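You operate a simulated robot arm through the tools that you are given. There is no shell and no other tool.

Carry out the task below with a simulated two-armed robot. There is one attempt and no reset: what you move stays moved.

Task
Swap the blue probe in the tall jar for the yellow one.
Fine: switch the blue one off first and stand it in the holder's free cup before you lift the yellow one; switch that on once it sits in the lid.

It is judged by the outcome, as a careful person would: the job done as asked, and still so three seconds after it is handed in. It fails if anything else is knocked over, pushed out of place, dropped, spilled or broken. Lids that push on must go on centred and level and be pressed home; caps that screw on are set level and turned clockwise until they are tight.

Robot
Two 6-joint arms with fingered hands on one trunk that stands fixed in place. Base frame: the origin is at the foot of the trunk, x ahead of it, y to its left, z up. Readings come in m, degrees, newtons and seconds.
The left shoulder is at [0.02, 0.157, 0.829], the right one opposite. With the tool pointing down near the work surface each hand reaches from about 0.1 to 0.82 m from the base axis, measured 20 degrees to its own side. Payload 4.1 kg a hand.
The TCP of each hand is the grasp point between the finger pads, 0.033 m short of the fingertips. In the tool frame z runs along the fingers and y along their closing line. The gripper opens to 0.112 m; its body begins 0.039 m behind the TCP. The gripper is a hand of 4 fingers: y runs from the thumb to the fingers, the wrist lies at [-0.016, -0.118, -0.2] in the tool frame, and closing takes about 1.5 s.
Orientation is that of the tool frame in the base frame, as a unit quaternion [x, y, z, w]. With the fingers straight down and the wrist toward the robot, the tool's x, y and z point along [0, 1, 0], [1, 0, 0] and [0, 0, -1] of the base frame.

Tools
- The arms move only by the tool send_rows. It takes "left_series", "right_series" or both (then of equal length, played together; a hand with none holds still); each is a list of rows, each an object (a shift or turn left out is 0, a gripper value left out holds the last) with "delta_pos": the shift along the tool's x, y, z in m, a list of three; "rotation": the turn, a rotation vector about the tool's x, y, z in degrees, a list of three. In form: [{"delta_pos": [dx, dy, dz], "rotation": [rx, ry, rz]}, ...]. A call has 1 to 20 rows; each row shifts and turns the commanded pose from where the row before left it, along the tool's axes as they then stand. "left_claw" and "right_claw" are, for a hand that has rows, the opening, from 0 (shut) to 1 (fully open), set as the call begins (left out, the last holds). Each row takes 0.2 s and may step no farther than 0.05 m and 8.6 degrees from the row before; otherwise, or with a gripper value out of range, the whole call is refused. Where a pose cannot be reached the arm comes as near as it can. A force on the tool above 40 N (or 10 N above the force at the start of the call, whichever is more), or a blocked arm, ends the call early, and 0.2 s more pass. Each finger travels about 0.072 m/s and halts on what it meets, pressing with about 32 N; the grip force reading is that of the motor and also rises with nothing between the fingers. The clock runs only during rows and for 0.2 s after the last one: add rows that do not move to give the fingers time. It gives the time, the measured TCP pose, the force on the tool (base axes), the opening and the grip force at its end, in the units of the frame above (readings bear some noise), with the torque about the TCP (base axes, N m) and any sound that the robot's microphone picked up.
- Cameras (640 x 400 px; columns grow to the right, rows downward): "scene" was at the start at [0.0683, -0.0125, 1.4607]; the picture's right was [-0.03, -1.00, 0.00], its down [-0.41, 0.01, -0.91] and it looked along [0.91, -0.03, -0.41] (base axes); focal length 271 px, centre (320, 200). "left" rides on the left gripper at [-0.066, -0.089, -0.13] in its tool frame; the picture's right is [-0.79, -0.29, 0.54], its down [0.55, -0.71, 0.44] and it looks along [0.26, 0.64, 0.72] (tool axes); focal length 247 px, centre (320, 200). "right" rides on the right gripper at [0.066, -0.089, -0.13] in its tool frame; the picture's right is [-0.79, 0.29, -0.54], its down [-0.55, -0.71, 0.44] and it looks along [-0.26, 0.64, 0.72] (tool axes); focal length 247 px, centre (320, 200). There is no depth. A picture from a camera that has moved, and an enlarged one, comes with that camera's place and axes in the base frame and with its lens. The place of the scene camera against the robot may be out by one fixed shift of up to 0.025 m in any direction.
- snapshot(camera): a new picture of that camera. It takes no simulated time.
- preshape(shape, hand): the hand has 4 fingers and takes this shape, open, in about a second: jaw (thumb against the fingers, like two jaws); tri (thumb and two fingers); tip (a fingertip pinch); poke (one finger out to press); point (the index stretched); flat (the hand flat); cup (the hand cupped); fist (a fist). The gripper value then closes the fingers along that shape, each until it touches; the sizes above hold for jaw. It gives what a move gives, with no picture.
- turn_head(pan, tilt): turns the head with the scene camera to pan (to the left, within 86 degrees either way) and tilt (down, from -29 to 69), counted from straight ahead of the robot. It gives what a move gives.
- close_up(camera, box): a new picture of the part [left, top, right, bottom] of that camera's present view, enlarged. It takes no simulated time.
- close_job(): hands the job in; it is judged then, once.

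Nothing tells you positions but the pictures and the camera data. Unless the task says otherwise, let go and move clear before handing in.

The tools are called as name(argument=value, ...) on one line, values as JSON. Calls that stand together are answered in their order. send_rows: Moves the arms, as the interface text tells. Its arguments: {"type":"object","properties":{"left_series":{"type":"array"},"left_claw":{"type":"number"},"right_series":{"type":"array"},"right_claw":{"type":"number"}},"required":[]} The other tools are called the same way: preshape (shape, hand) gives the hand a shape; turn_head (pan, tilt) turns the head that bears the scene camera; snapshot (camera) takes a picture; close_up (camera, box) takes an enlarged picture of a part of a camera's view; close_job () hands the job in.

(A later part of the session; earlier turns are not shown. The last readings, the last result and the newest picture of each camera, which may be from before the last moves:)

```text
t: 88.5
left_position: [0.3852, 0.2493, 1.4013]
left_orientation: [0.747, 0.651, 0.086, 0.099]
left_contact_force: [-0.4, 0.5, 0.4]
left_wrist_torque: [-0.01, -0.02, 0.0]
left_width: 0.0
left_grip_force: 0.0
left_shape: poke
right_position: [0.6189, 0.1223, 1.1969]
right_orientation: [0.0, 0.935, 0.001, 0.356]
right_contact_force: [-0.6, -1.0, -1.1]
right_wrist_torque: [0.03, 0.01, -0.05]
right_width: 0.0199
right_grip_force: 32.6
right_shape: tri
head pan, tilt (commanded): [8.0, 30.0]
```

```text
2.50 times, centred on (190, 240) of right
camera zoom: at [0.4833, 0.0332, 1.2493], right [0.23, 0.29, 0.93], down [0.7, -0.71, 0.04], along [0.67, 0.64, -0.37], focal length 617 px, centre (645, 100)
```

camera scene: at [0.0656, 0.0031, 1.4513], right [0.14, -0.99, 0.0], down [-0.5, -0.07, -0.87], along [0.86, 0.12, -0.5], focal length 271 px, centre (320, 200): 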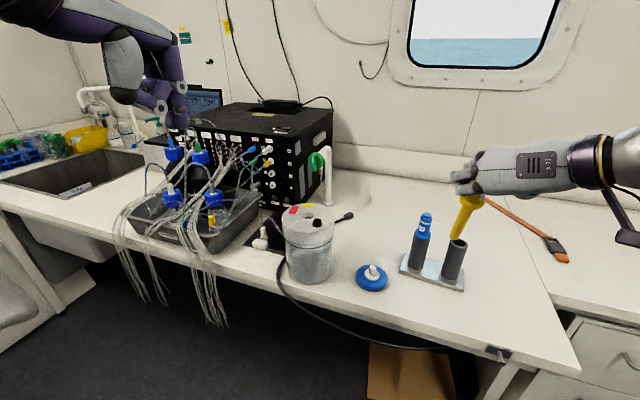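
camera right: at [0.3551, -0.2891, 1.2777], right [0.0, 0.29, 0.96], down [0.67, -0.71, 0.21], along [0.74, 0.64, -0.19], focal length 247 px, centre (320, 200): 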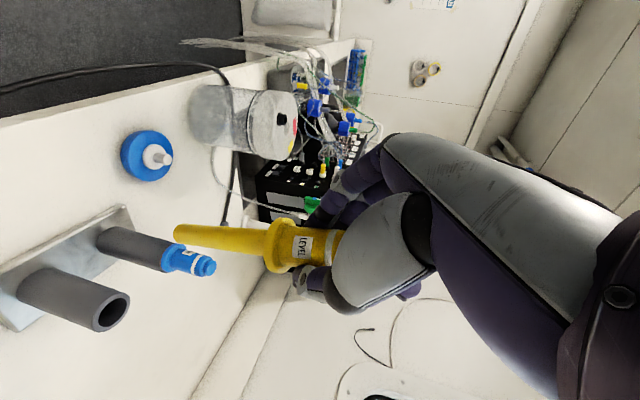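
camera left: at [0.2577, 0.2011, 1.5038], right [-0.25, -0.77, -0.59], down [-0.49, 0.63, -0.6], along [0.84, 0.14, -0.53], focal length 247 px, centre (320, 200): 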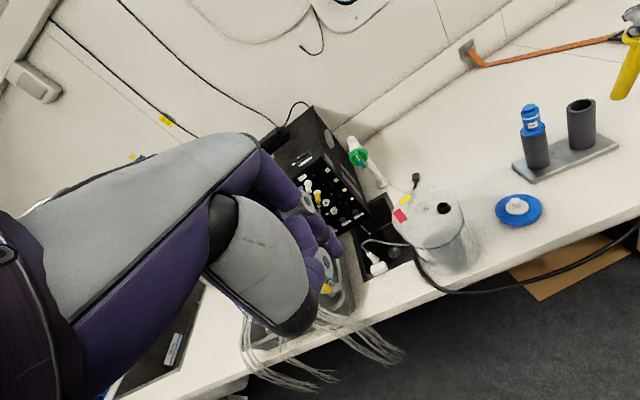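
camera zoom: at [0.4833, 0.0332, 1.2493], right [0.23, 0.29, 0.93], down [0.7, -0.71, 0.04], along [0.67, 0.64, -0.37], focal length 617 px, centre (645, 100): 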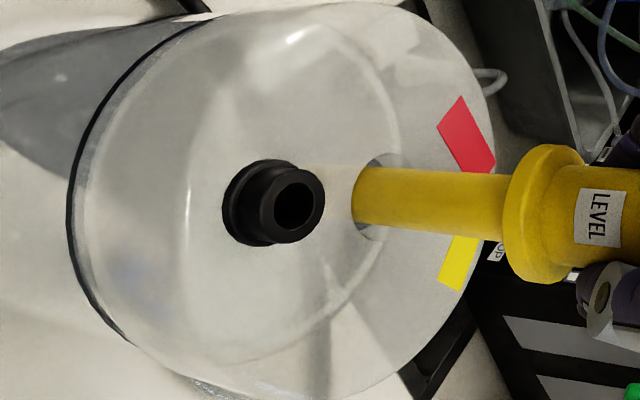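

The probe is upright and centred. I'll lower it 4 cm straight down.

send_rows(right_series=[{"delta_pos": [0.0067, 0.001, 0.0075]}, {"delta_pos": [0.0067, 0, 0.0075]}, {"delta_pos": [0.0067, 0, 0.0075]}, {"delta_pos": [0.0067, 0, 0.0075]}, {"delta_pos": [0, 0, 0]}])

close_up(camera="scene", box=[270, 160, 350, 240])

close_up(camera="left", box=[390, 150, 470, 230])

close_up(camera="right", box=[140, 160, 320, 320])

```text
t: 89.7
left_position: [0.3846, 0.2505, 1.4014]
left_orientation: [0.748, 0.651, 0.085, 0.098]
left_contact_force: [-0.8, -1.1, 0.6]
left_wrist_torque: [0.0, -0.04, 0.0]
left_width: 0.0
left_grip_force: 0.0
left_shape: poke
right_position: [0.6183, 0.1247, 1.1555]
right_orientation: [0.0, 0.935, 0.001, 0.355]
right_contact_force: [0.1, 0.3, -0.3]
right_wrist_torque: [-0.01, 0.0, 0.01]
right_width: 0.0197
right_grip_force: 31.7
right_shape: tri
head pan, tilt (commanded): [8.0, 30.0]
```

```text
5.00 times, centred on (310, 200) of scene
camera zoom: at [0.0656, 0.0031, 1.4513], right [0.14, -0.99, 0.0], down [-0.5, -0.07, -0.87], along [0.86, 0.12, -0.5], focal length 1356 px, centre (370, 200)
```

zoom: 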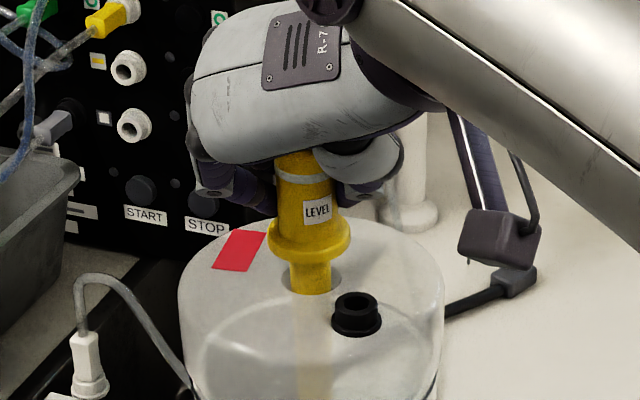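

```text
5.00 times, centred on (430, 190) of left
camera zoom: at [0.2577, 0.2011, 1.5038], right [-0.25, -0.77, -0.59], down [-0.49, 0.63, -0.6], along [0.84, 0.14, -0.53], focal length 1235 px, centre (-230, 250)
```

zoom: 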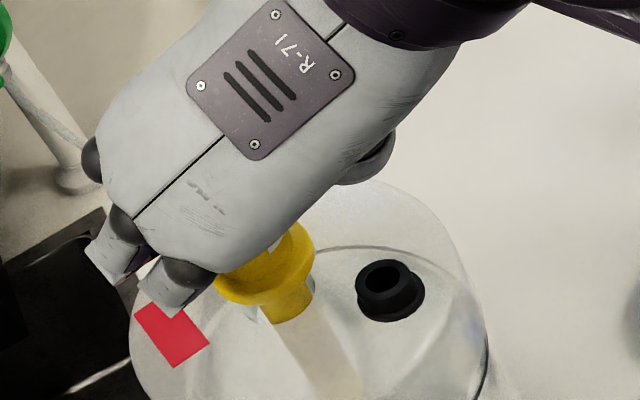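

```text
2.50 times, centred on (230, 240) of right
camera zoom: at [0.483, 0.0346, 1.2089], right [0.23, 0.29, 0.93], down [0.7, -0.71, 0.04], along [0.67, 0.64, -0.37], focal length 617 px, centre (545, 100)
```

zoom: 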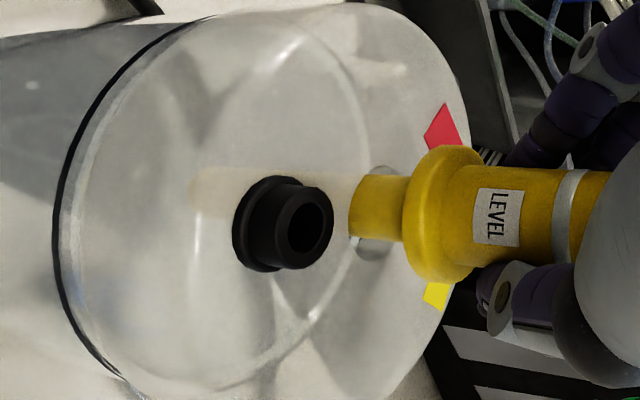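

About 15 mm remain. I'll continue in smaller steps until the flange meets the lid.

send_rows(right_series=[{"delta_pos": [0.0033, 0, 0.0037]}, {"delta_pos": [0.0033, 0, 0.0037]}, {"delta_pos": [0.0013, 0, 0.0015]}, {"delta_pos": [0, 0, 0]}])

close_up(camera="scene", box=[270, 160, 350, 240])

close_up(camera="right", box=[180, 180, 320, 300])

```text
t: 90.7
left_position: [0.3858, 0.2497, 1.4013]
left_orientation: [0.748, 0.651, 0.085, 0.098]
left_contact_force: [-1.1, 0.0, -0.8]
left_wrist_torque: [-0.01, -0.01, 0.01]
left_width: 0.0
left_grip_force: 0.1
left_shape: poke
right_position: [0.6202, 0.1245, 1.144]
right_orientation: [0.0, 0.935, 0.002, 0.355]
right_contact_force: [0.1, 0.0, 0.5]
right_wrist_torque: [0.03, 0.01, -0.03]
right_width: 0.0196
right_grip_force: 32.3
right_shape: tri
head pan, tilt (commanded): [8.0, 30.0]
```

```text
5.00 times, centred on (310, 200) of scene
camera zoom: at [0.0656, 0.0031, 1.4513], right [0.14, -0.99, 0.0], down [-0.5, -0.07, -0.87], along [0.86, 0.12, -0.5], focal length 1356 px, centre (370, 200)
```

zoom: 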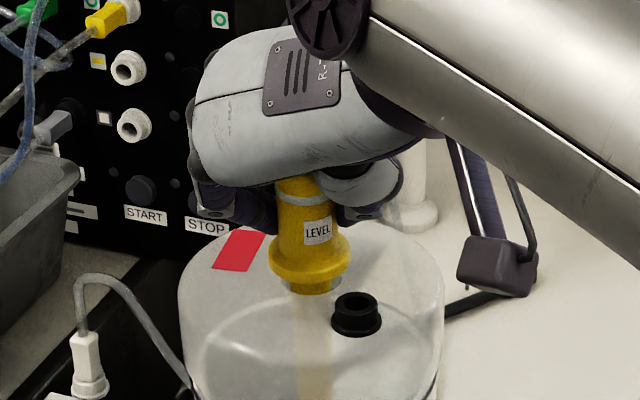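

```text
3.33 times, centred on (250, 240) of right
camera zoom: at [0.4834, 0.0348, 1.1972], right [0.23, 0.29, 0.93], down [0.7, -0.71, 0.04], along [0.67, 0.64, -0.37], focal length 823 px, centre (553, 67)
```

zoom: 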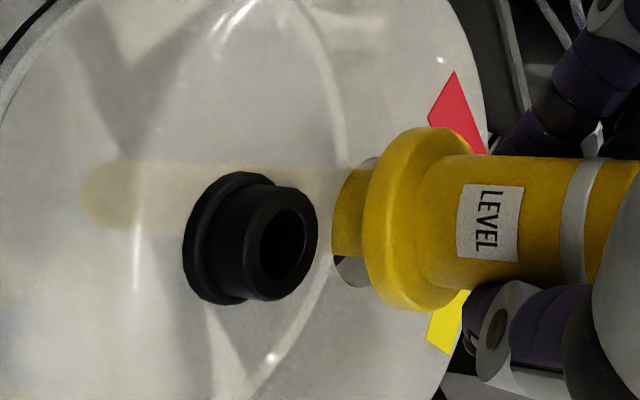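

send_rows(right_series=[{"delta_pos": [0.0013, 0, 0.0015]}, {"delta_pos": [0.0013, 0, 0.0015]}, {"delta_pos": [0, 0, 0]}])

close_up(camera="right", box=[180, 180, 320, 300])

close_up(camera="left", box=[390, 150, 470, 230])

```text
t: 91.5
left_position: [0.3846, 0.2498, 1.4005]
left_orientation: [0.748, 0.651, 0.086, 0.098]
left_contact_force: [0.2, -0.5, -0.3]
left_wrist_torque: [0.0, 0.0, 0.0]
left_width: 0.0001
left_grip_force: 0.0
left_shape: poke
right_position: [0.6195, 0.1246, 1.1416]
right_orientation: [0.0, 0.935, 0.001, 0.355]
right_contact_force: [1.0, 0.2, -0.6]
right_wrist_torque: [-0.02, -0.01, -0.03]
right_width: 0.0199
right_grip_force: 32.3
right_shape: tri
head pan, tilt (commanded): [8.0, 30.0]
```

```text
3.33 times, centred on (250, 240) of right
camera zoom: at [0.4834, 0.0345, 1.1936], right [0.23, 0.29, 0.93], down [0.7, -0.71, 0.04], along [0.67, 0.64, -0.37], focal length 823 px, centre (553, 67)
```

zoom: 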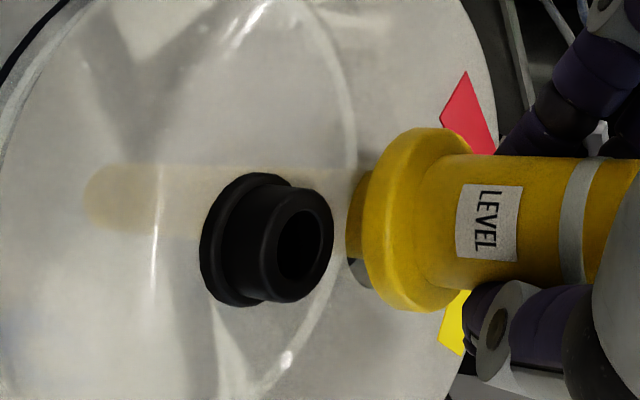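

```text
5.00 times, centred on (430, 190) of left
camera zoom: at [0.2577, 0.2011, 1.5038], right [-0.25, -0.77, -0.59], down [-0.49, 0.63, -0.6], along [0.84, 0.14, -0.53], focal length 1235 px, centre (-230, 250)
```

zoom: 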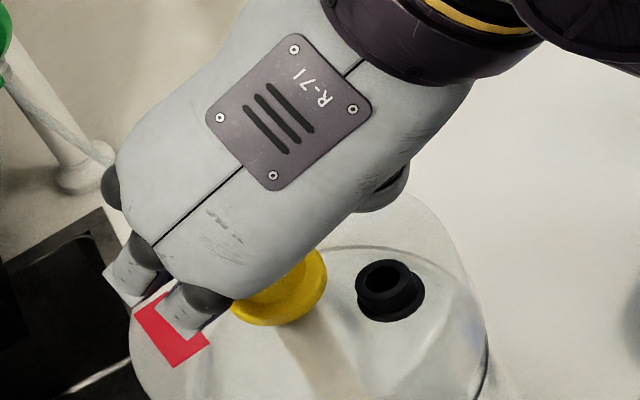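

send_rows(right_series=[{"delta_pos": [0.0013, 0, 0.0015]}, {"delta_pos": [0.0013, 0, 0.0015]}, {"delta_pos": [0, 0, 0]}])

close_up(camera="right", box=[180, 180, 320, 300])

close_up(camera="scene", box=[280, 180, 340, 240])

```text
t: 92.2
left_position: [0.3856, 0.2503, 1.4018]
left_orientation: [0.747, 0.652, 0.085, 0.099]
left_contact_force: [0.0, 0.1, -0.5]
left_wrist_torque: [-0.03, 0.0, -0.03]
left_width: 0.0
left_grip_force: 0.0
left_shape: poke
right_position: [0.6192, 0.1239, 1.1366]
right_orientation: [0.0, 0.935, 0.001, 0.355]
right_contact_force: [1.0, 0.0, -0.6]
right_wrist_torque: [-0.02, -0.05, 0.01]
right_width: 0.0202
right_grip_force: 31.6
right_shape: tri
head pan, tilt (commanded): [8.0, 30.0]
```

```text
3.33 times, centred on (250, 240) of right
camera zoom: at [0.4834, 0.035, 1.1895], right [0.23, 0.29, 0.93], down [0.7, -0.71, 0.04], along [0.67, 0.64, -0.37], focal length 823 px, centre (553, 67)
```

zoom: 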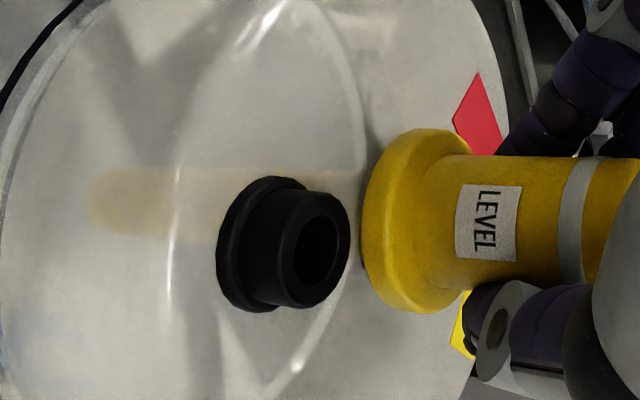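

```text
6.67 times, centred on (310, 210) of scene
camera zoom: at [0.0656, 0.0031, 1.4513], right [0.14, -0.99, 0.0], down [-0.5, -0.07, -0.87], along [0.86, 0.12, -0.5], focal length 1808 px, centre (387, 133)
```

zoom: 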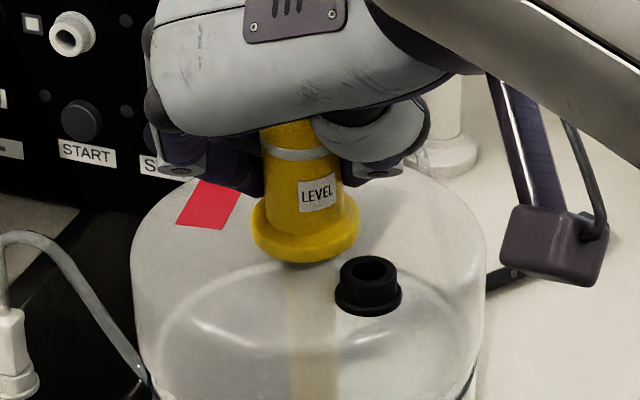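

send_rows(right_series=[{"delta_pos": [0.0013, 0, 0.0015]}, {"delta_pos": [0, 0, 0]}])

send_rows(right_series=[{"delta_pos": [0.0013, 0, 0.0015]}, {"delta_pos": [0, 0, 0]}])

close_up(camera="right", box=[180, 180, 320, 300])

close_up(camera="scene", box=[280, 180, 340, 240])

```text
t: 92.8
left_position: [0.3857, 0.2501, 1.3993]
left_orientation: [0.748, 0.651, 0.086, 0.099]
left_contact_force: [0.1, -0.6, 0.3]
left_wrist_torque: [0.03, -0.02, -0.01]
left_width: 0.0
left_grip_force: 0.1
left_shape: poke
right_position: [0.6196, 0.1228, 1.1359]
right_orientation: [-0.001, 0.935, 0.002, 0.355]
right_contact_force: [1.2, -0.1, -0.5]
right_wrist_torque: [0.0, -0.06, -0.03]
right_width: 0.0199
right_grip_force: 31.9
right_shape: tri
head pan, tilt (commanded): [8.0, 30.0]
```

```text
t: 93.5
left_position: [0.3855, 0.2515, 1.4014]
left_orientation: [0.748, 0.651, 0.086, 0.098]
left_contact_force: [1.2, -0.1, 0.1]
left_wrist_torque: [0.04, -0.02, 0.01]
left_width: 0.0
left_grip_force: 0.0
left_shape: poke
right_position: [0.6202, 0.1239, 1.1331]
right_orientation: [0.0, 0.935, 0.001, 0.355]
right_contact_force: [1.9, 0.2, -0.2]
right_wrist_torque: [-0.03, -0.09, -0.01]
right_width: 0.0199
right_grip_force: 32.2
right_shape: tri
head pan, tilt (commanded): [8.0, 30.0]
```

```text
3.33 times, centred on (250, 240) of right
camera zoom: at [0.4834, 0.0348, 1.1856], right [0.23, 0.29, 0.93], down [0.7, -0.71, 0.04], along [0.67, 0.64, -0.37], focal length 823 px, centre (553, 67)
```

zoom: 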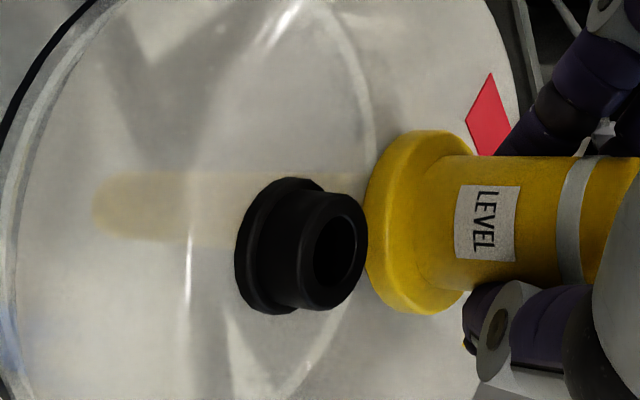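

```text
6.67 times, centred on (310, 210) of scene
camera zoom: at [0.0656, 0.0031, 1.4513], right [0.14, -0.99, 0.0], down [-0.5, -0.07, -0.87], along [0.86, 0.12, -0.5], focal length 1808 px, centre (387, 133)
```

zoom: 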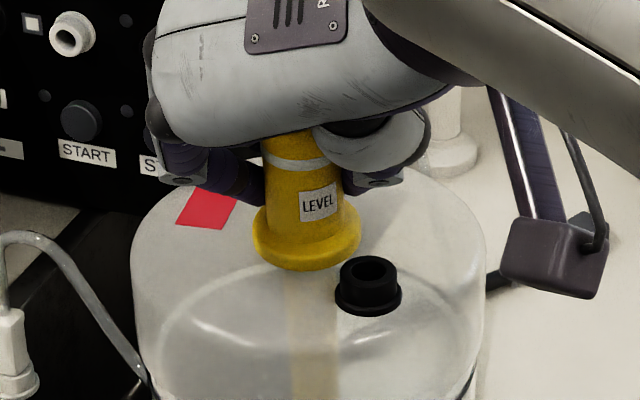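

send_rows(right_series=[{"delta_pos": [0.0013, 0, 0.0015]}, {"delta_pos": [0, 0, 0]}])

```text
t: 94.0
left_position: [0.3861, 0.2498, 1.4002]
left_orientation: [0.747, 0.651, 0.085, 0.098]
left_contact_force: [-0.6, 0.5, -0.3]
left_wrist_torque: [-0.01, -0.01, 0.01]
left_width: 0.0
left_grip_force: 0.1
left_shape: poke
right_position: [0.6192, 0.1245, 1.132]
right_orientation: [0.0, 0.934, 0.001, 0.357]
right_contact_force: [3.2, 0.6, 3.5]
right_wrist_torque: [0.02, -0.13, 0.01]
right_width: 0.0197
right_grip_force: 32.3
right_shape: tri
head pan, tilt (commanded): [8.0, 30.0]
```

Light contact now. I'll look, then release.

close_up(camera="right", box=[180, 180, 320, 300])

close_up(camera="left", box=[390, 150, 470, 230])

close_up(camera="scene", box=[260, 180, 360, 300])

```text
3.33 times, centred on (250, 240) of right
camera zoom: at [0.4831, 0.0348, 1.1842], right [0.23, 0.28, 0.93], down [0.7, -0.71, 0.04], along [0.67, 0.64, -0.37], focal length 823 px, centre (553, 67)
```

zoom: 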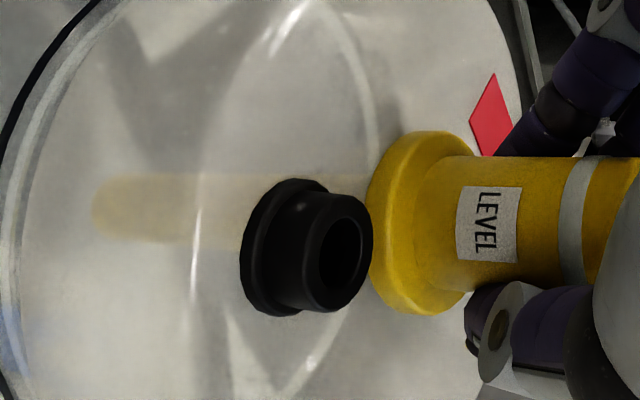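

```text
5.00 times, centred on (430, 190) of left
camera zoom: at [0.2578, 0.2011, 1.5038], right [-0.25, -0.77, -0.59], down [-0.49, 0.63, -0.6], along [0.84, 0.14, -0.53], focal length 1235 px, centre (-230, 250)
```

zoom: 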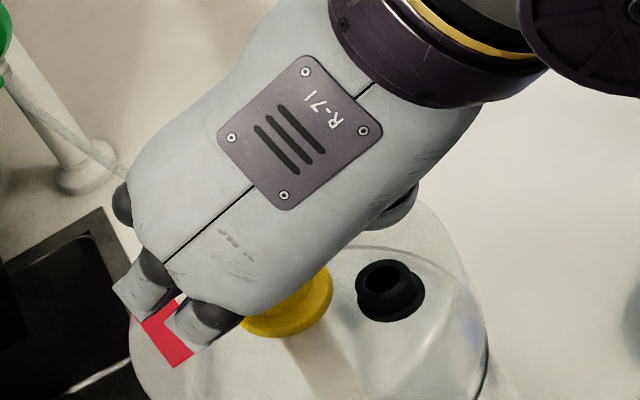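

```text
3.33 times, centred on (310, 240) of scene
camera zoom: at [0.0656, 0.0031, 1.4513], right [0.14, -0.99, 0.0], down [-0.5, -0.07, -0.87], along [0.86, 0.12, -0.5], focal length 904 px, centre (353, 67)
```

zoom: 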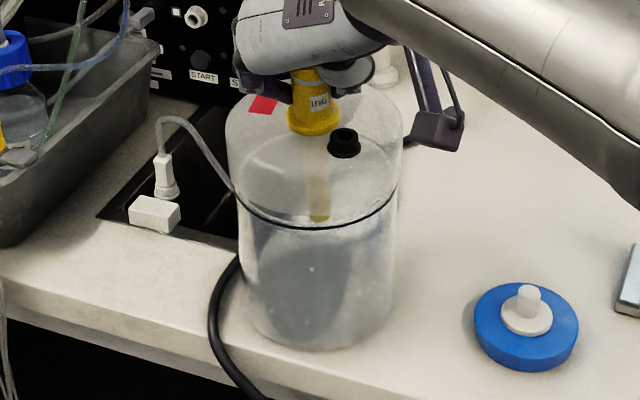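

The flange rests on the lid. I'll open the fingers.

send_rows(right_series=[{"delta_pos": [0.0006, 0, 0.0007]}, {"delta_pos": [0, 0, 0]}])

send_rows(right_series=[{"delta_pos": [0, 0, 0]}, {"delta_pos": [0, 0, 0]}, {"delta_pos": [0, 0, 0]}, {"delta_pos": [0, 0, 0]}, {"delta_pos": [0, 0, 0]}], right_claw=0.62)

close_up(camera="right", box=[160, 140, 360, 320])

close_up(camera="scene", box=[280, 180, 340, 240])

```text
t: 94.7
left_position: [0.3862, 0.2497, 1.4005]
left_orientation: [0.748, 0.651, 0.086, 0.098]
left_contact_force: [0.1, 1.0, -0.4]
left_wrist_torque: [-0.01, 0.01, 0.02]
left_width: 0.0002
left_grip_force: 0.0
left_shape: poke
right_position: [0.6205, 0.1232, 1.1308]
right_orientation: [0.0, 0.934, 0.002, 0.357]
right_contact_force: [8.2, 2.7, 9.3]
right_wrist_torque: [0.1, -0.25, -0.03]
right_width: 0.0198
right_grip_force: 31.9
right_shape: tri
head pan, tilt (commanded): [8.0, 30.0]
```

```text
t: 95.8
left_position: [0.3843, 0.2507, 1.4008]
left_orientation: [0.748, 0.651, 0.085, 0.099]
left_contact_force: [0.4, 0.8, 0.5]
left_wrist_torque: [-0.01, -0.01, 0.05]
left_width: 0.0
left_grip_force: 0.1
left_shape: poke
right_position: [0.6194, 0.1243, 1.1294]
right_orientation: [0.0, 0.935, 0.001, 0.355]
right_contact_force: [0.4, -0.1, 0.3]
right_wrist_torque: [0.03, 0.0, 0.02]
right_width: 0.0691
right_grip_force: 0.0
right_shape: tri
head pan, tilt (commanded): [8.0, 30.0]
```

```text
2.22 times, centred on (260, 230) of right
camera zoom: at [0.483, 0.0347, 1.1823], right [0.23, 0.29, 0.93], down [0.7, -0.71, 0.04], along [0.67, 0.64, -0.37], focal length 549 px, centre (453, 133)
```

zoom: 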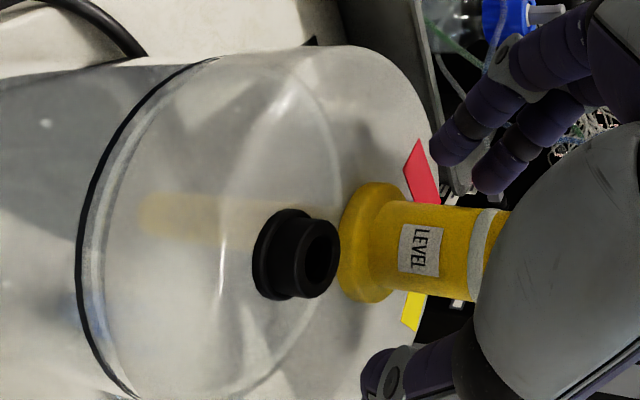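

```text
6.67 times, centred on (310, 210) of scene
camera zoom: at [0.0656, 0.0031, 1.4513], right [0.14, -0.99, 0.0], down [-0.5, -0.07, -0.87], along [0.86, 0.12, -0.5], focal length 1808 px, centre (387, 133)
```

zoom: 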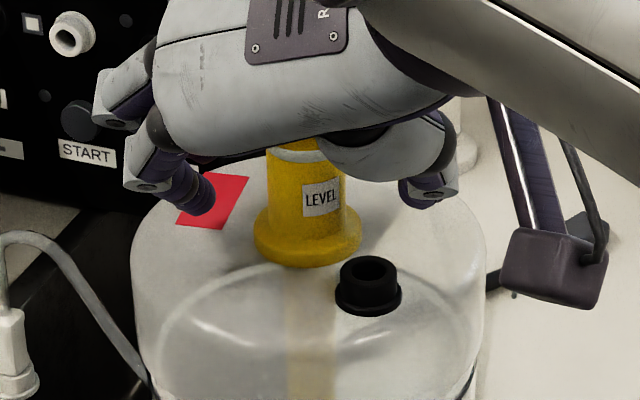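

Yellow stands in the lid. I'll back the hand out the way it came and check how the probe sits.

send_rows(right_series=[{"delta_pos": [0, 0, -0.01]}, {"delta_pos": [0, 0, -0.02]}, {"delta_pos": [0, 0, -0.035]}, {"delta_pos": [0, 0, -0.035]}, {"delta_pos": [0, 0, 0]}])

close_up(camera="scene", box=[260, 160, 360, 300])

close_up(camera="left", box=[380, 140, 480, 240])

close_up(camera="right", box=[120, 140, 360, 340])

```text
t: 97.0
left_position: [0.3855, 0.2503, 1.4016]
left_orientation: [0.748, 0.651, 0.086, 0.098]
left_contact_force: [0.5, -0.6, 0.5]
left_wrist_torque: [-0.01, 0.02, 0.01]
left_width: 0.0001
left_grip_force: 0.1
left_shape: poke
right_position: [0.552, 0.1236, 1.2055]
right_orientation: [0.0, 0.935, 0.0, 0.355]
right_contact_force: [-1.3, 0.3, 0.6]
right_wrist_torque: [0.02, -0.03, 0.0]
right_width: 0.069
right_grip_force: 0.0
right_shape: tri
head pan, tilt (commanded): [8.0, 30.0]
```

```text
2.86 times, centred on (310, 230) of scene
camera zoom: at [0.0657, 0.0031, 1.4513], right [0.14, -0.99, 0.0], down [-0.5, -0.07, -0.87], along [0.86, 0.12, -0.5], focal length 775 px, centre (349, 114)
```

zoom: 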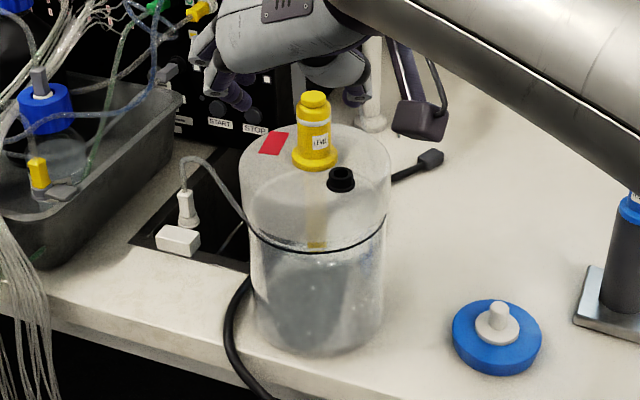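

```text
4.00 times, centred on (430, 190) of left
camera zoom: at [0.2578, 0.2012, 1.5038], right [-0.25, -0.77, -0.59], down [-0.49, 0.63, -0.6], along [0.84, 0.14, -0.53], focal length 988 px, centre (-120, 240)
```

zoom: 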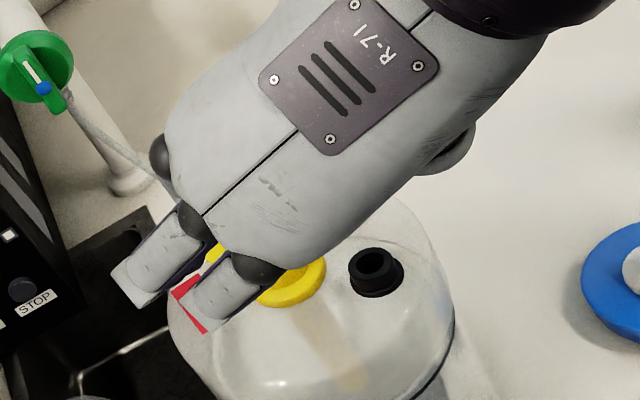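

```text
2.00 times, centred on (240, 240) of right
camera zoom: at [0.4172, 0.0344, 1.2588], right [0.23, 0.29, 0.93], down [0.7, -0.71, 0.04], along [0.67, 0.64, -0.37], focal length 494 px, centre (480, 120)
```

zoom: 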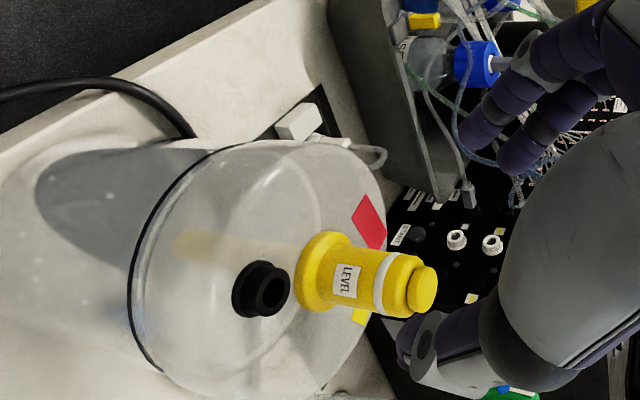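

Yellow sits flat on the lid. I'll clear the hand, change it to the poking shape, and turn it to the pressing pose used before.

send_rows(right_series=[{"delta_pos": [0.0099, -0.0262, -0.0173]}, {"delta_pos": [0.0099, -0.0262, -0.0173]}, {"delta_pos": [0.0099, -0.0262, -0.0173]}, {"delta_pos": [0.0099, -0.0262, -0.0173]}, {"delta_pos": [0.0099, -0.0262, -0.0173]}, {"delta_pos": [0.0099, -0.0262, -0.0173]}, {"delta_pos": [0.0099, -0.0262, -0.0173]}, {"delta_pos": [0, 0, 0]}])

preshape(shape="poke", hand="right")

send_rows(right_series=[{"rotation": [-0.657, 3.529, 6.623]}, {"rotation": [-0.657, 3.529, 6.623]}, {"rotation": [-0.657, 3.529, 6.623]}, {"rotation": [-0.657, 3.529, 6.623]}, {"rotation": [-0.657, 3.529, 6.623]}, {"rotation": [-0.657, 3.529, 6.623]}, {"rotation": [-0.657, 3.529, 6.623]}, {"rotation": [-0.657, 3.529, 6.623]}, {"delta_pos": [0, 0, 0]}])

close_up(camera="scene", box=[270, 170, 350, 250])

close_up(camera="left", box=[380, 150, 480, 240])

snapshot(camera="scene")

```text
t: 98.8
left_position: [0.3848, 0.2508, 1.4009]
left_orientation: [0.748, 0.651, 0.085, 0.098]
left_contact_force: [0.8, 0.2, 0.3]
left_wrist_torque: [-0.01, 0.03, -0.01]
left_width: 0.0
left_grip_force: 0.0
left_shape: poke
right_position: [0.4203, -0.0597, 1.2487]
right_orientation: [-0.001, 0.935, 0.001, 0.355]
right_contact_force: [0.4, -0.2, -0.5]
right_wrist_torque: [0.02, 0.02, 0.0]
right_width: 0.0692
right_grip_force: 0.1
right_shape: tri
head pan, tilt (commanded): [8.0, 30.0]
```

```text
t: 99.8
left_position: [0.3854, 0.2505, 1.4003]
left_orientation: [0.748, 0.651, 0.086, 0.099]
left_contact_force: [0.7, 0.1, -0.2]
left_wrist_torque: [-0.02, 0.02, -0.01]
left_width: 0.0
left_grip_force: 0.0
left_shape: poke
right_position: [0.4217, -0.0594, 1.2491]
right_orientation: [0.001, 0.935, 0.001, 0.355]
right_contact_force: [0.3, -0.2, 0.3]
right_wrist_torque: [-0.02, -0.02, -0.02]
right_width: 0.0
right_grip_force: 0.1
right_shape: poke
head pan, tilt (commanded): [8.0, 30.0]
```

```text
t: 101.8
left_position: [0.3851, 0.2501, 1.4014]
left_orientation: [0.748, 0.651, 0.085, 0.099]
left_contact_force: [-0.1, 0.5, 0.1]
left_wrist_torque: [-0.01, 0.0, 0.0]
left_width: 0.0001
left_grip_force: 0.2
left_shape: poke
right_position: [0.4214, -0.0607, 1.2505]
right_orientation: [0.397, 0.892, 0.198, 0.086]
right_contact_force: [-0.2, 0.1, 0.1]
right_wrist_torque: [0.0, -0.03, 0.01]
right_width: 0.0
right_grip_force: 0.0
right_shape: poke
head pan, tilt (commanded): [8.0, 30.0]
```

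```text
5.00 times, centred on (310, 210) of scene
camera zoom: at [0.0656, 0.0031, 1.4513], right [0.14, -0.99, 0.0], down [-0.5, -0.07, -0.87], along [0.86, 0.12, -0.5], focal length 1356 px, centre (370, 150)
```

zoom: 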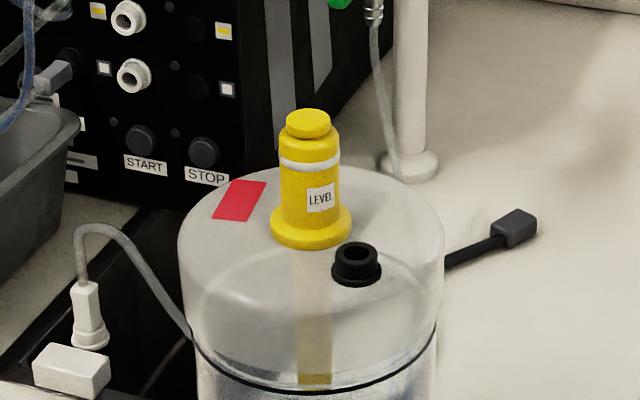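

```text
4.44 times, centred on (430, 195) of left
camera zoom: at [0.2577, 0.2011, 1.5038], right [-0.25, -0.77, -0.59], down [-0.49, 0.63, -0.6], along [0.84, 0.14, -0.53], focal length 1098 px, centre (-169, 222)
```

zoom: 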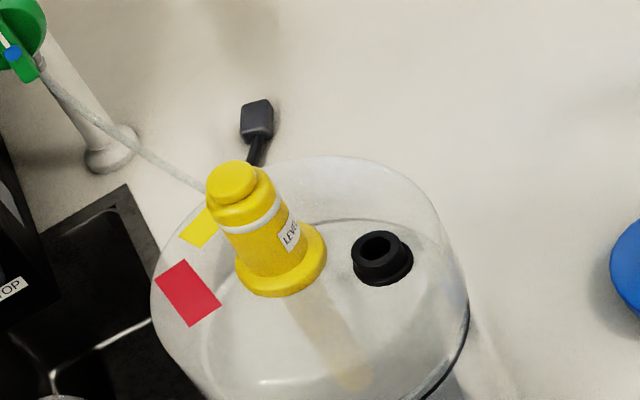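

```text
taken
camera scene: at [0.0656, 0.0031, 1.4513], right [0.14, -0.99, 0.0], down [-0.5, -0.07, -0.87], along [0.86, 0.12, -0.5], focal length 271 px, centre (320, 200)
```

scene: 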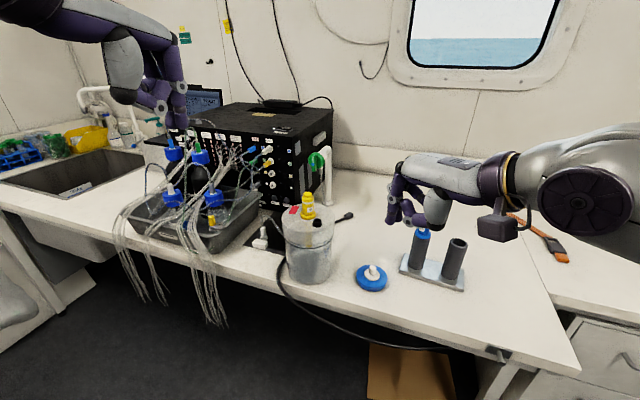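

Yellow is fully seated and upright, with its button near (0.629, 0.123, 1.150). I'll bring the finger to a hover above it.

send_rows(right_series=[{"delta_pos": [-0.0009, 0.0231, 0.013]}, {"delta_pos": [-0.0009, 0.0231, 0.013]}, {"delta_pos": [-0.0009, 0.0231, 0.013]}, {"delta_pos": [-0.0009, 0.0231, 0.013]}, {"delta_pos": [-0.0009, 0.0231, 0.013]}, {"delta_pos": [-0.0009, 0.0231, 0.013]}, {"delta_pos": [-0.0009, 0.0231, 0.013]}, {"delta_pos": [-0.0009, 0.0231, 0.013]}, {"delta_pos": [-0.0009, 0.023, 0.013]}, {"delta_pos": [-0.0008, 0.0228, 0.0133]}, {"delta_pos": [0, 0, 0]}])

close_up(camera="scene", box=[270, 150, 350, 230])

close_up(camera="left", box=[370, 130, 470, 230])

close_up(camera="right", box=[240, 180, 400, 300])

```text
t: 104.2
left_position: [0.3856, 0.25, 1.4016]
left_orientation: [0.748, 0.651, 0.086, 0.098]
left_contact_force: [0.2, -0.2, -0.4]
left_wrist_torque: [0.02, -0.01, 0.0]
left_width: 0.0002
left_grip_force: 0.0
left_shape: poke
right_position: [0.6233, 0.1115, 1.2298]
right_orientation: [0.396, 0.892, 0.198, 0.087]
right_contact_force: [-0.3, 0.4, -0.9]
right_wrist_torque: [0.0, -0.02, -0.01]
right_width: 0.0
right_grip_force: 0.1
right_shape: poke
head pan, tilt (commanded): [8.0, 30.0]
```

```text
5.00 times, centred on (310, 190) of scene
camera zoom: at [0.0655, 0.003, 1.4513], right [0.14, -0.99, 0.0], down [-0.5, -0.07, -0.87], along [0.86, 0.12, -0.5], focal length 1356 px, centre (370, 250)
```

zoom: 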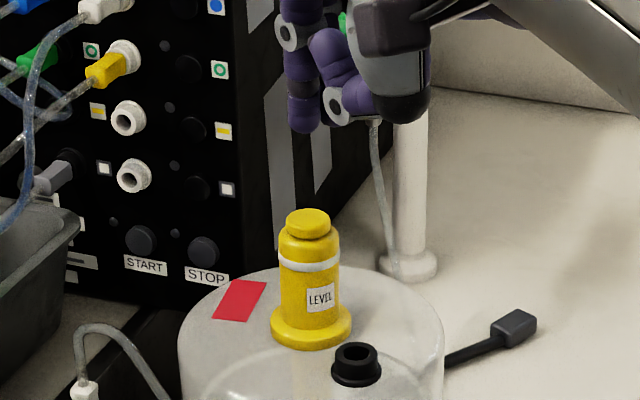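

```text
4.00 times, centred on (420, 180) of left
camera zoom: at [0.2576, 0.201, 1.5038], right [-0.25, -0.77, -0.59], down [-0.49, 0.63, -0.6], along [0.84, 0.14, -0.53], focal length 988 px, centre (-80, 280)
```

zoom: 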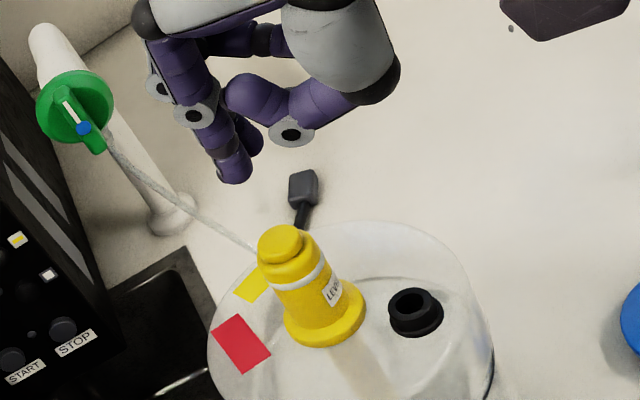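

```text
3.33 times, centred on (320, 240) of right
camera zoom: at [0.4781, 0.0694, 1.3084], right [0.56, -0.57, 0.61], down [0.03, -0.72, -0.7], along [0.83, 0.4, -0.38], focal length 823 px, centre (320, 67)
```

zoom: 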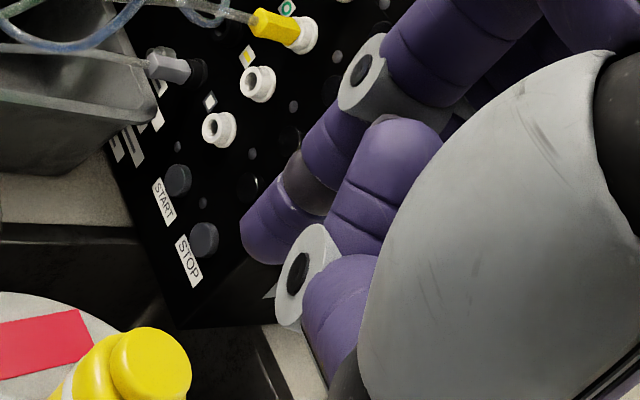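

The finger is lined up above the button. I'll lower it to just above and check once more.

send_rows(right_series=[{"delta_pos": [0, -0.004, 0.0086]}, {"delta_pos": [0, -0.004, 0.0086]}, {"delta_pos": [0, -0.004, 0.0086]}, {"delta_pos": [0, -0.0041, 0.0087]}, {"delta_pos": [0, 0, 0]}])

close_up(camera="scene", box=[270, 150, 350, 230])

close_up(camera="left", box=[370, 130, 470, 230])

close_up(camera="right", box=[240, 180, 400, 300])

```text
t: 105.3
left_position: [0.3855, 0.25, 1.4015]
left_orientation: [0.748, 0.651, 0.085, 0.099]
left_contact_force: [-0.2, 0.0, 0.6]
left_wrist_torque: [0.0, 0.0, 0.03]
left_width: 0.0001
left_grip_force: 0.1
left_shape: poke
right_position: [0.6236, 0.1105, 1.1904]
right_orientation: [0.396, 0.892, 0.198, 0.086]
right_contact_force: [0.6, 0.5, 0.5]
right_wrist_torque: [0.01, -0.01, -0.02]
right_width: 0.0
right_grip_force: 0.1
right_shape: poke
head pan, tilt (commanded): [8.0, 30.0]
```

```text
5.00 times, centred on (310, 190) of scene
camera zoom: at [0.0655, 0.0031, 1.4513], right [0.14, -0.99, 0.0], down [-0.5, -0.07, -0.87], along [0.86, 0.12, -0.5], focal length 1356 px, centre (370, 250)
```

zoom: 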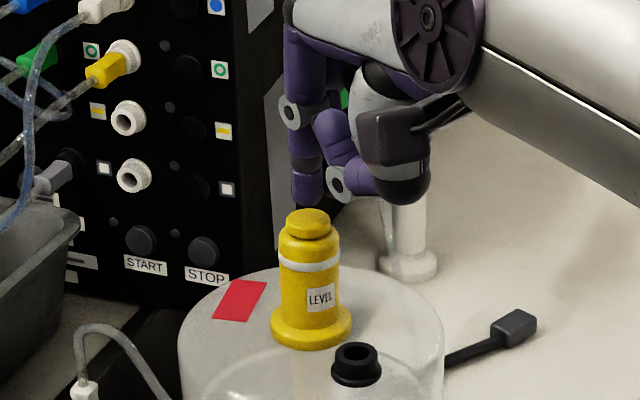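

```text
4.00 times, centred on (420, 180) of left
camera zoom: at [0.2577, 0.2011, 1.5038], right [-0.25, -0.77, -0.59], down [-0.49, 0.63, -0.6], along [0.84, 0.14, -0.53], focal length 988 px, centre (-80, 280)
```

zoom: 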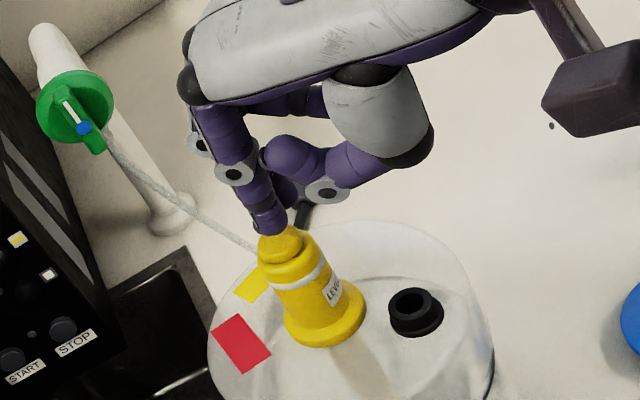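

```text
3.33 times, centred on (320, 240) of right
camera zoom: at [0.4775, 0.0687, 1.2702], right [0.56, -0.57, 0.61], down [0.03, -0.72, -0.7], along [0.83, 0.4, -0.38], focal length 823 px, centre (320, 67)
```

zoom: 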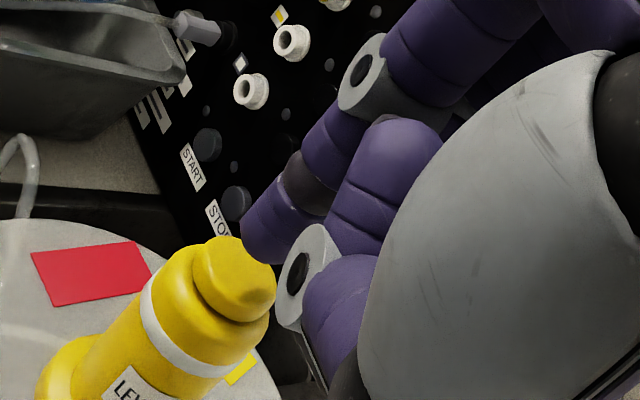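

Alignment matches the blue press. I'll come down gently and listen for the click.

send_rows(right_series=[{"delta_pos": [0, -0.0015, 0.0032]}, {"delta_pos": [0, -0.0015, 0.0031]}, {"delta_pos": [0, 0, 0]}])

send_rows(right_series=[{"delta_pos": [0, -0.0008, 0.0018]}, {"delta_pos": [0, -0.0008, 0.0018]}])

close_up(camera="left", box=[370, 130, 470, 230])

```text
t: 106.2
left_position: [0.3855, 0.2498, 1.4013]
left_orientation: [0.748, 0.651, 0.086, 0.098]
left_contact_force: [-0.3, 0.0, 0.9]
left_wrist_torque: [0.0, 0.0, 0.02]
left_width: 0.0
left_grip_force: 0.0
left_shape: poke
right_position: [0.6225, 0.1107, 1.183]
right_orientation: [0.396, 0.892, 0.198, 0.087]
right_contact_force: [-0.4, 0.2, 0.8]
right_wrist_torque: [-0.02, 0.01, -0.05]
right_width: 0.0002
right_grip_force: 0.0
right_shape: poke
head pan, tilt (commanded): [8.0, 30.0]
```

```text
t: 106.8
left_position: [0.3847, 0.2493, 1.4013]
left_orientation: [0.747, 0.652, 0.086, 0.098]
left_contact_force: [-0.2, -0.6, -0.3]
left_wrist_torque: [-0.01, 0.0, -0.02]
left_width: 0.0
left_grip_force: 0.0
left_shape: poke
right_position: [0.6232, 0.1109, 1.18]
right_orientation: [0.396, 0.892, 0.2, 0.088]
right_contact_force: [-0.8, -0.3, 3.7]
right_wrist_torque: [0.0, -0.01, -0.05]
right_width: 0.0
right_grip_force: 0.0
right_shape: poke
head pan, tilt (commanded): [8.0, 30.0]
```

```text
4.00 times, centred on (420, 180) of left
camera zoom: at [0.2576, 0.2011, 1.5038], right [-0.25, -0.77, -0.59], down [-0.49, 0.63, -0.6], along [0.84, 0.14, -0.53], focal length 988 px, centre (-80, 280)
```

zoom: 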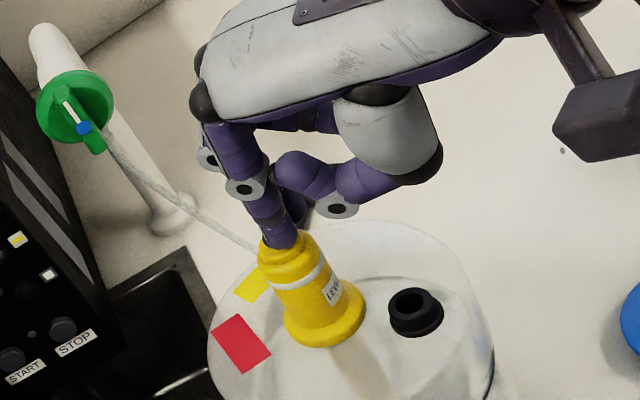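

Contact at about 3.7 N and no click yet, so I'll press 2 mm further.

send_rows(right_series=[{"delta_pos": [0, -0.0008, 0.0018]}])

close_up(camera="left", box=[370, 130, 470, 230])

```text
t: 107.2
left_position: [0.3846, 0.2507, 1.4014]
left_orientation: [0.748, 0.651, 0.086, 0.099]
left_contact_force: [0.0, -0.3, 0.6]
left_wrist_torque: [-0.01, -0.01, 0.0]
left_width: 0.0
left_grip_force: 0.0
left_shape: poke
right_position: [0.6235, 0.1103, 1.178]
right_orientation: [0.396, 0.892, 0.2, 0.088]
right_contact_force: [-2.0, -0.4, 5.2]
right_wrist_torque: [0.0, -0.04, 0.01]
right_width: 0.0
right_grip_force: 0.1
right_shape: poke
head pan, tilt (commanded): [8.0, 30.0]
heard: click
```

```text
4.00 times, centred on (420, 180) of left
camera zoom: at [0.2575, 0.2011, 1.5038], right [-0.25, -0.77, -0.59], down [-0.49, 0.63, -0.6], along [0.84, 0.14, -0.53], focal length 988 px, centre (-80, 280)
```

zoom: 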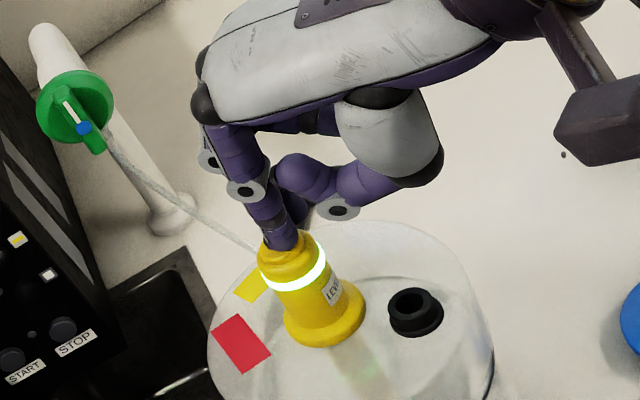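

A click, and the ring is lit. I'll lift straight off and move the hand clear.

send_rows(right_series=[{"delta_pos": [0, 0.0021, -0.0045]}, {"delta_pos": [0, 0.0064, -0.0136]}, {"delta_pos": [0, 0.0085, -0.0181]}, {"delta_pos": [0, 0.0085, -0.0181]}, {"delta_pos": [0, 0.0085, -0.0181]}, {"delta_pos": [0.0012, -0.0304, -0.0133]}, {"delta_pos": [0.0012, -0.0304, -0.0133]}, {"delta_pos": [0.0012, -0.0304, -0.0133]}, {"delta_pos": [0.0012, -0.0304, -0.0133]}, {"delta_pos": [0.0012, -0.0304, -0.0133]}, {"delta_pos": [0.0012, -0.0304, -0.0133]}, {"delta_pos": [0.0012, -0.0304, -0.0133]}, {"delta_pos": [0, 0, 0]}])

snapshot(camera="scene")

close_up(camera="scene", box=[250, 160, 370, 300])

close_up(camera="scene", box=[380, 150, 500, 300])

close_up(camera="left", box=[440, 40, 640, 240])

```text
t: 110.0
left_position: [0.3855, 0.2508, 1.4009]
left_orientation: [0.748, 0.651, 0.086, 0.098]
left_contact_force: [-0.5, 0.1, 0.7]
left_wrist_torque: [0.0, 0.0, 0.03]
left_width: 0.0
left_grip_force: 0.0
left_shape: poke
right_position: [0.4441, -0.0392, 1.2531]
right_orientation: [0.396, 0.892, 0.198, 0.086]
right_contact_force: [0.1, -0.2, -0.4]
right_wrist_torque: [0.02, 0.01, -0.01]
right_width: 0.0
right_grip_force: 0.2
right_shape: poke
head pan, tilt (commanded): [8.0, 30.0]
```

```text
taken
camera scene: at [0.0657, 0.0032, 1.4513], right [0.14, -0.99, 0.0], down [-0.5, -0.07, -0.87], along [0.86, 0.12, -0.5], focal length 271 px, centre (320, 200)
```

scene: 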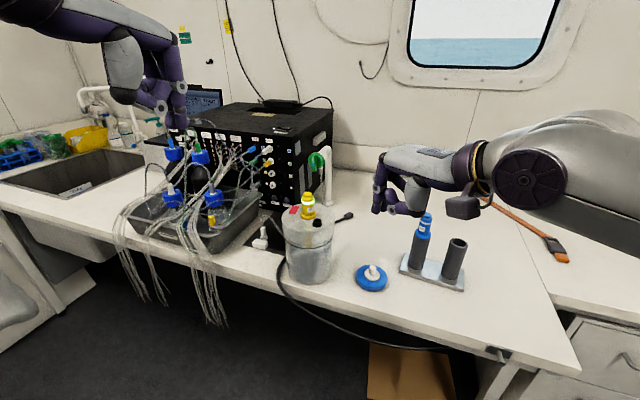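

```text
2.86 times, centred on (310, 230) of scene
camera zoom: at [0.0657, 0.0032, 1.4513], right [0.14, -0.99, 0.0], down [-0.5, -0.07, -0.87], along [0.86, 0.12, -0.5], focal length 775 px, centre (349, 114)
```

zoom: 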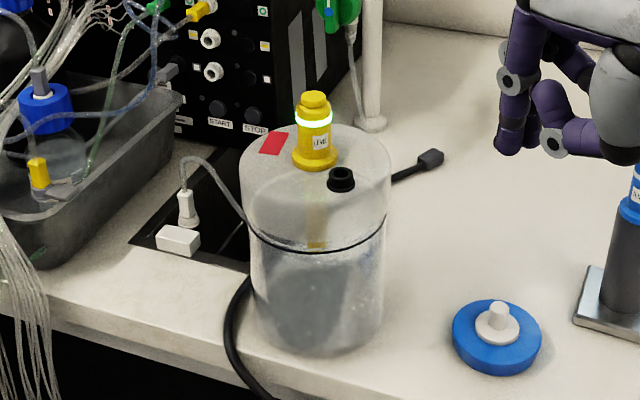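

```text
2.67 times, centred on (440, 225) of scene
camera zoom: at [0.0657, 0.0032, 1.4513], right [0.14, -0.99, 0.0], down [-0.5, -0.07, -0.87], along [0.86, 0.12, -0.5], focal length 723 px, centre (0, 133)
```

zoom: 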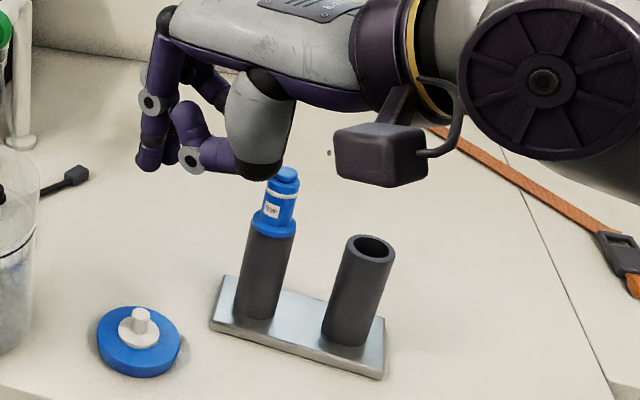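

```text
2.00 times, centred on (540, 140) of left
camera zoom: at [0.2578, 0.2012, 1.5037], right [-0.25, -0.77, -0.59], down [-0.49, 0.63, -0.6], along [0.84, 0.14, -0.53], focal length 494 px, centre (-120, 320)
```

zoom: 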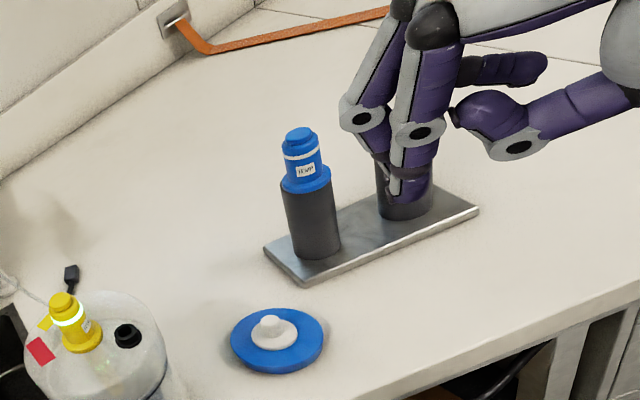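

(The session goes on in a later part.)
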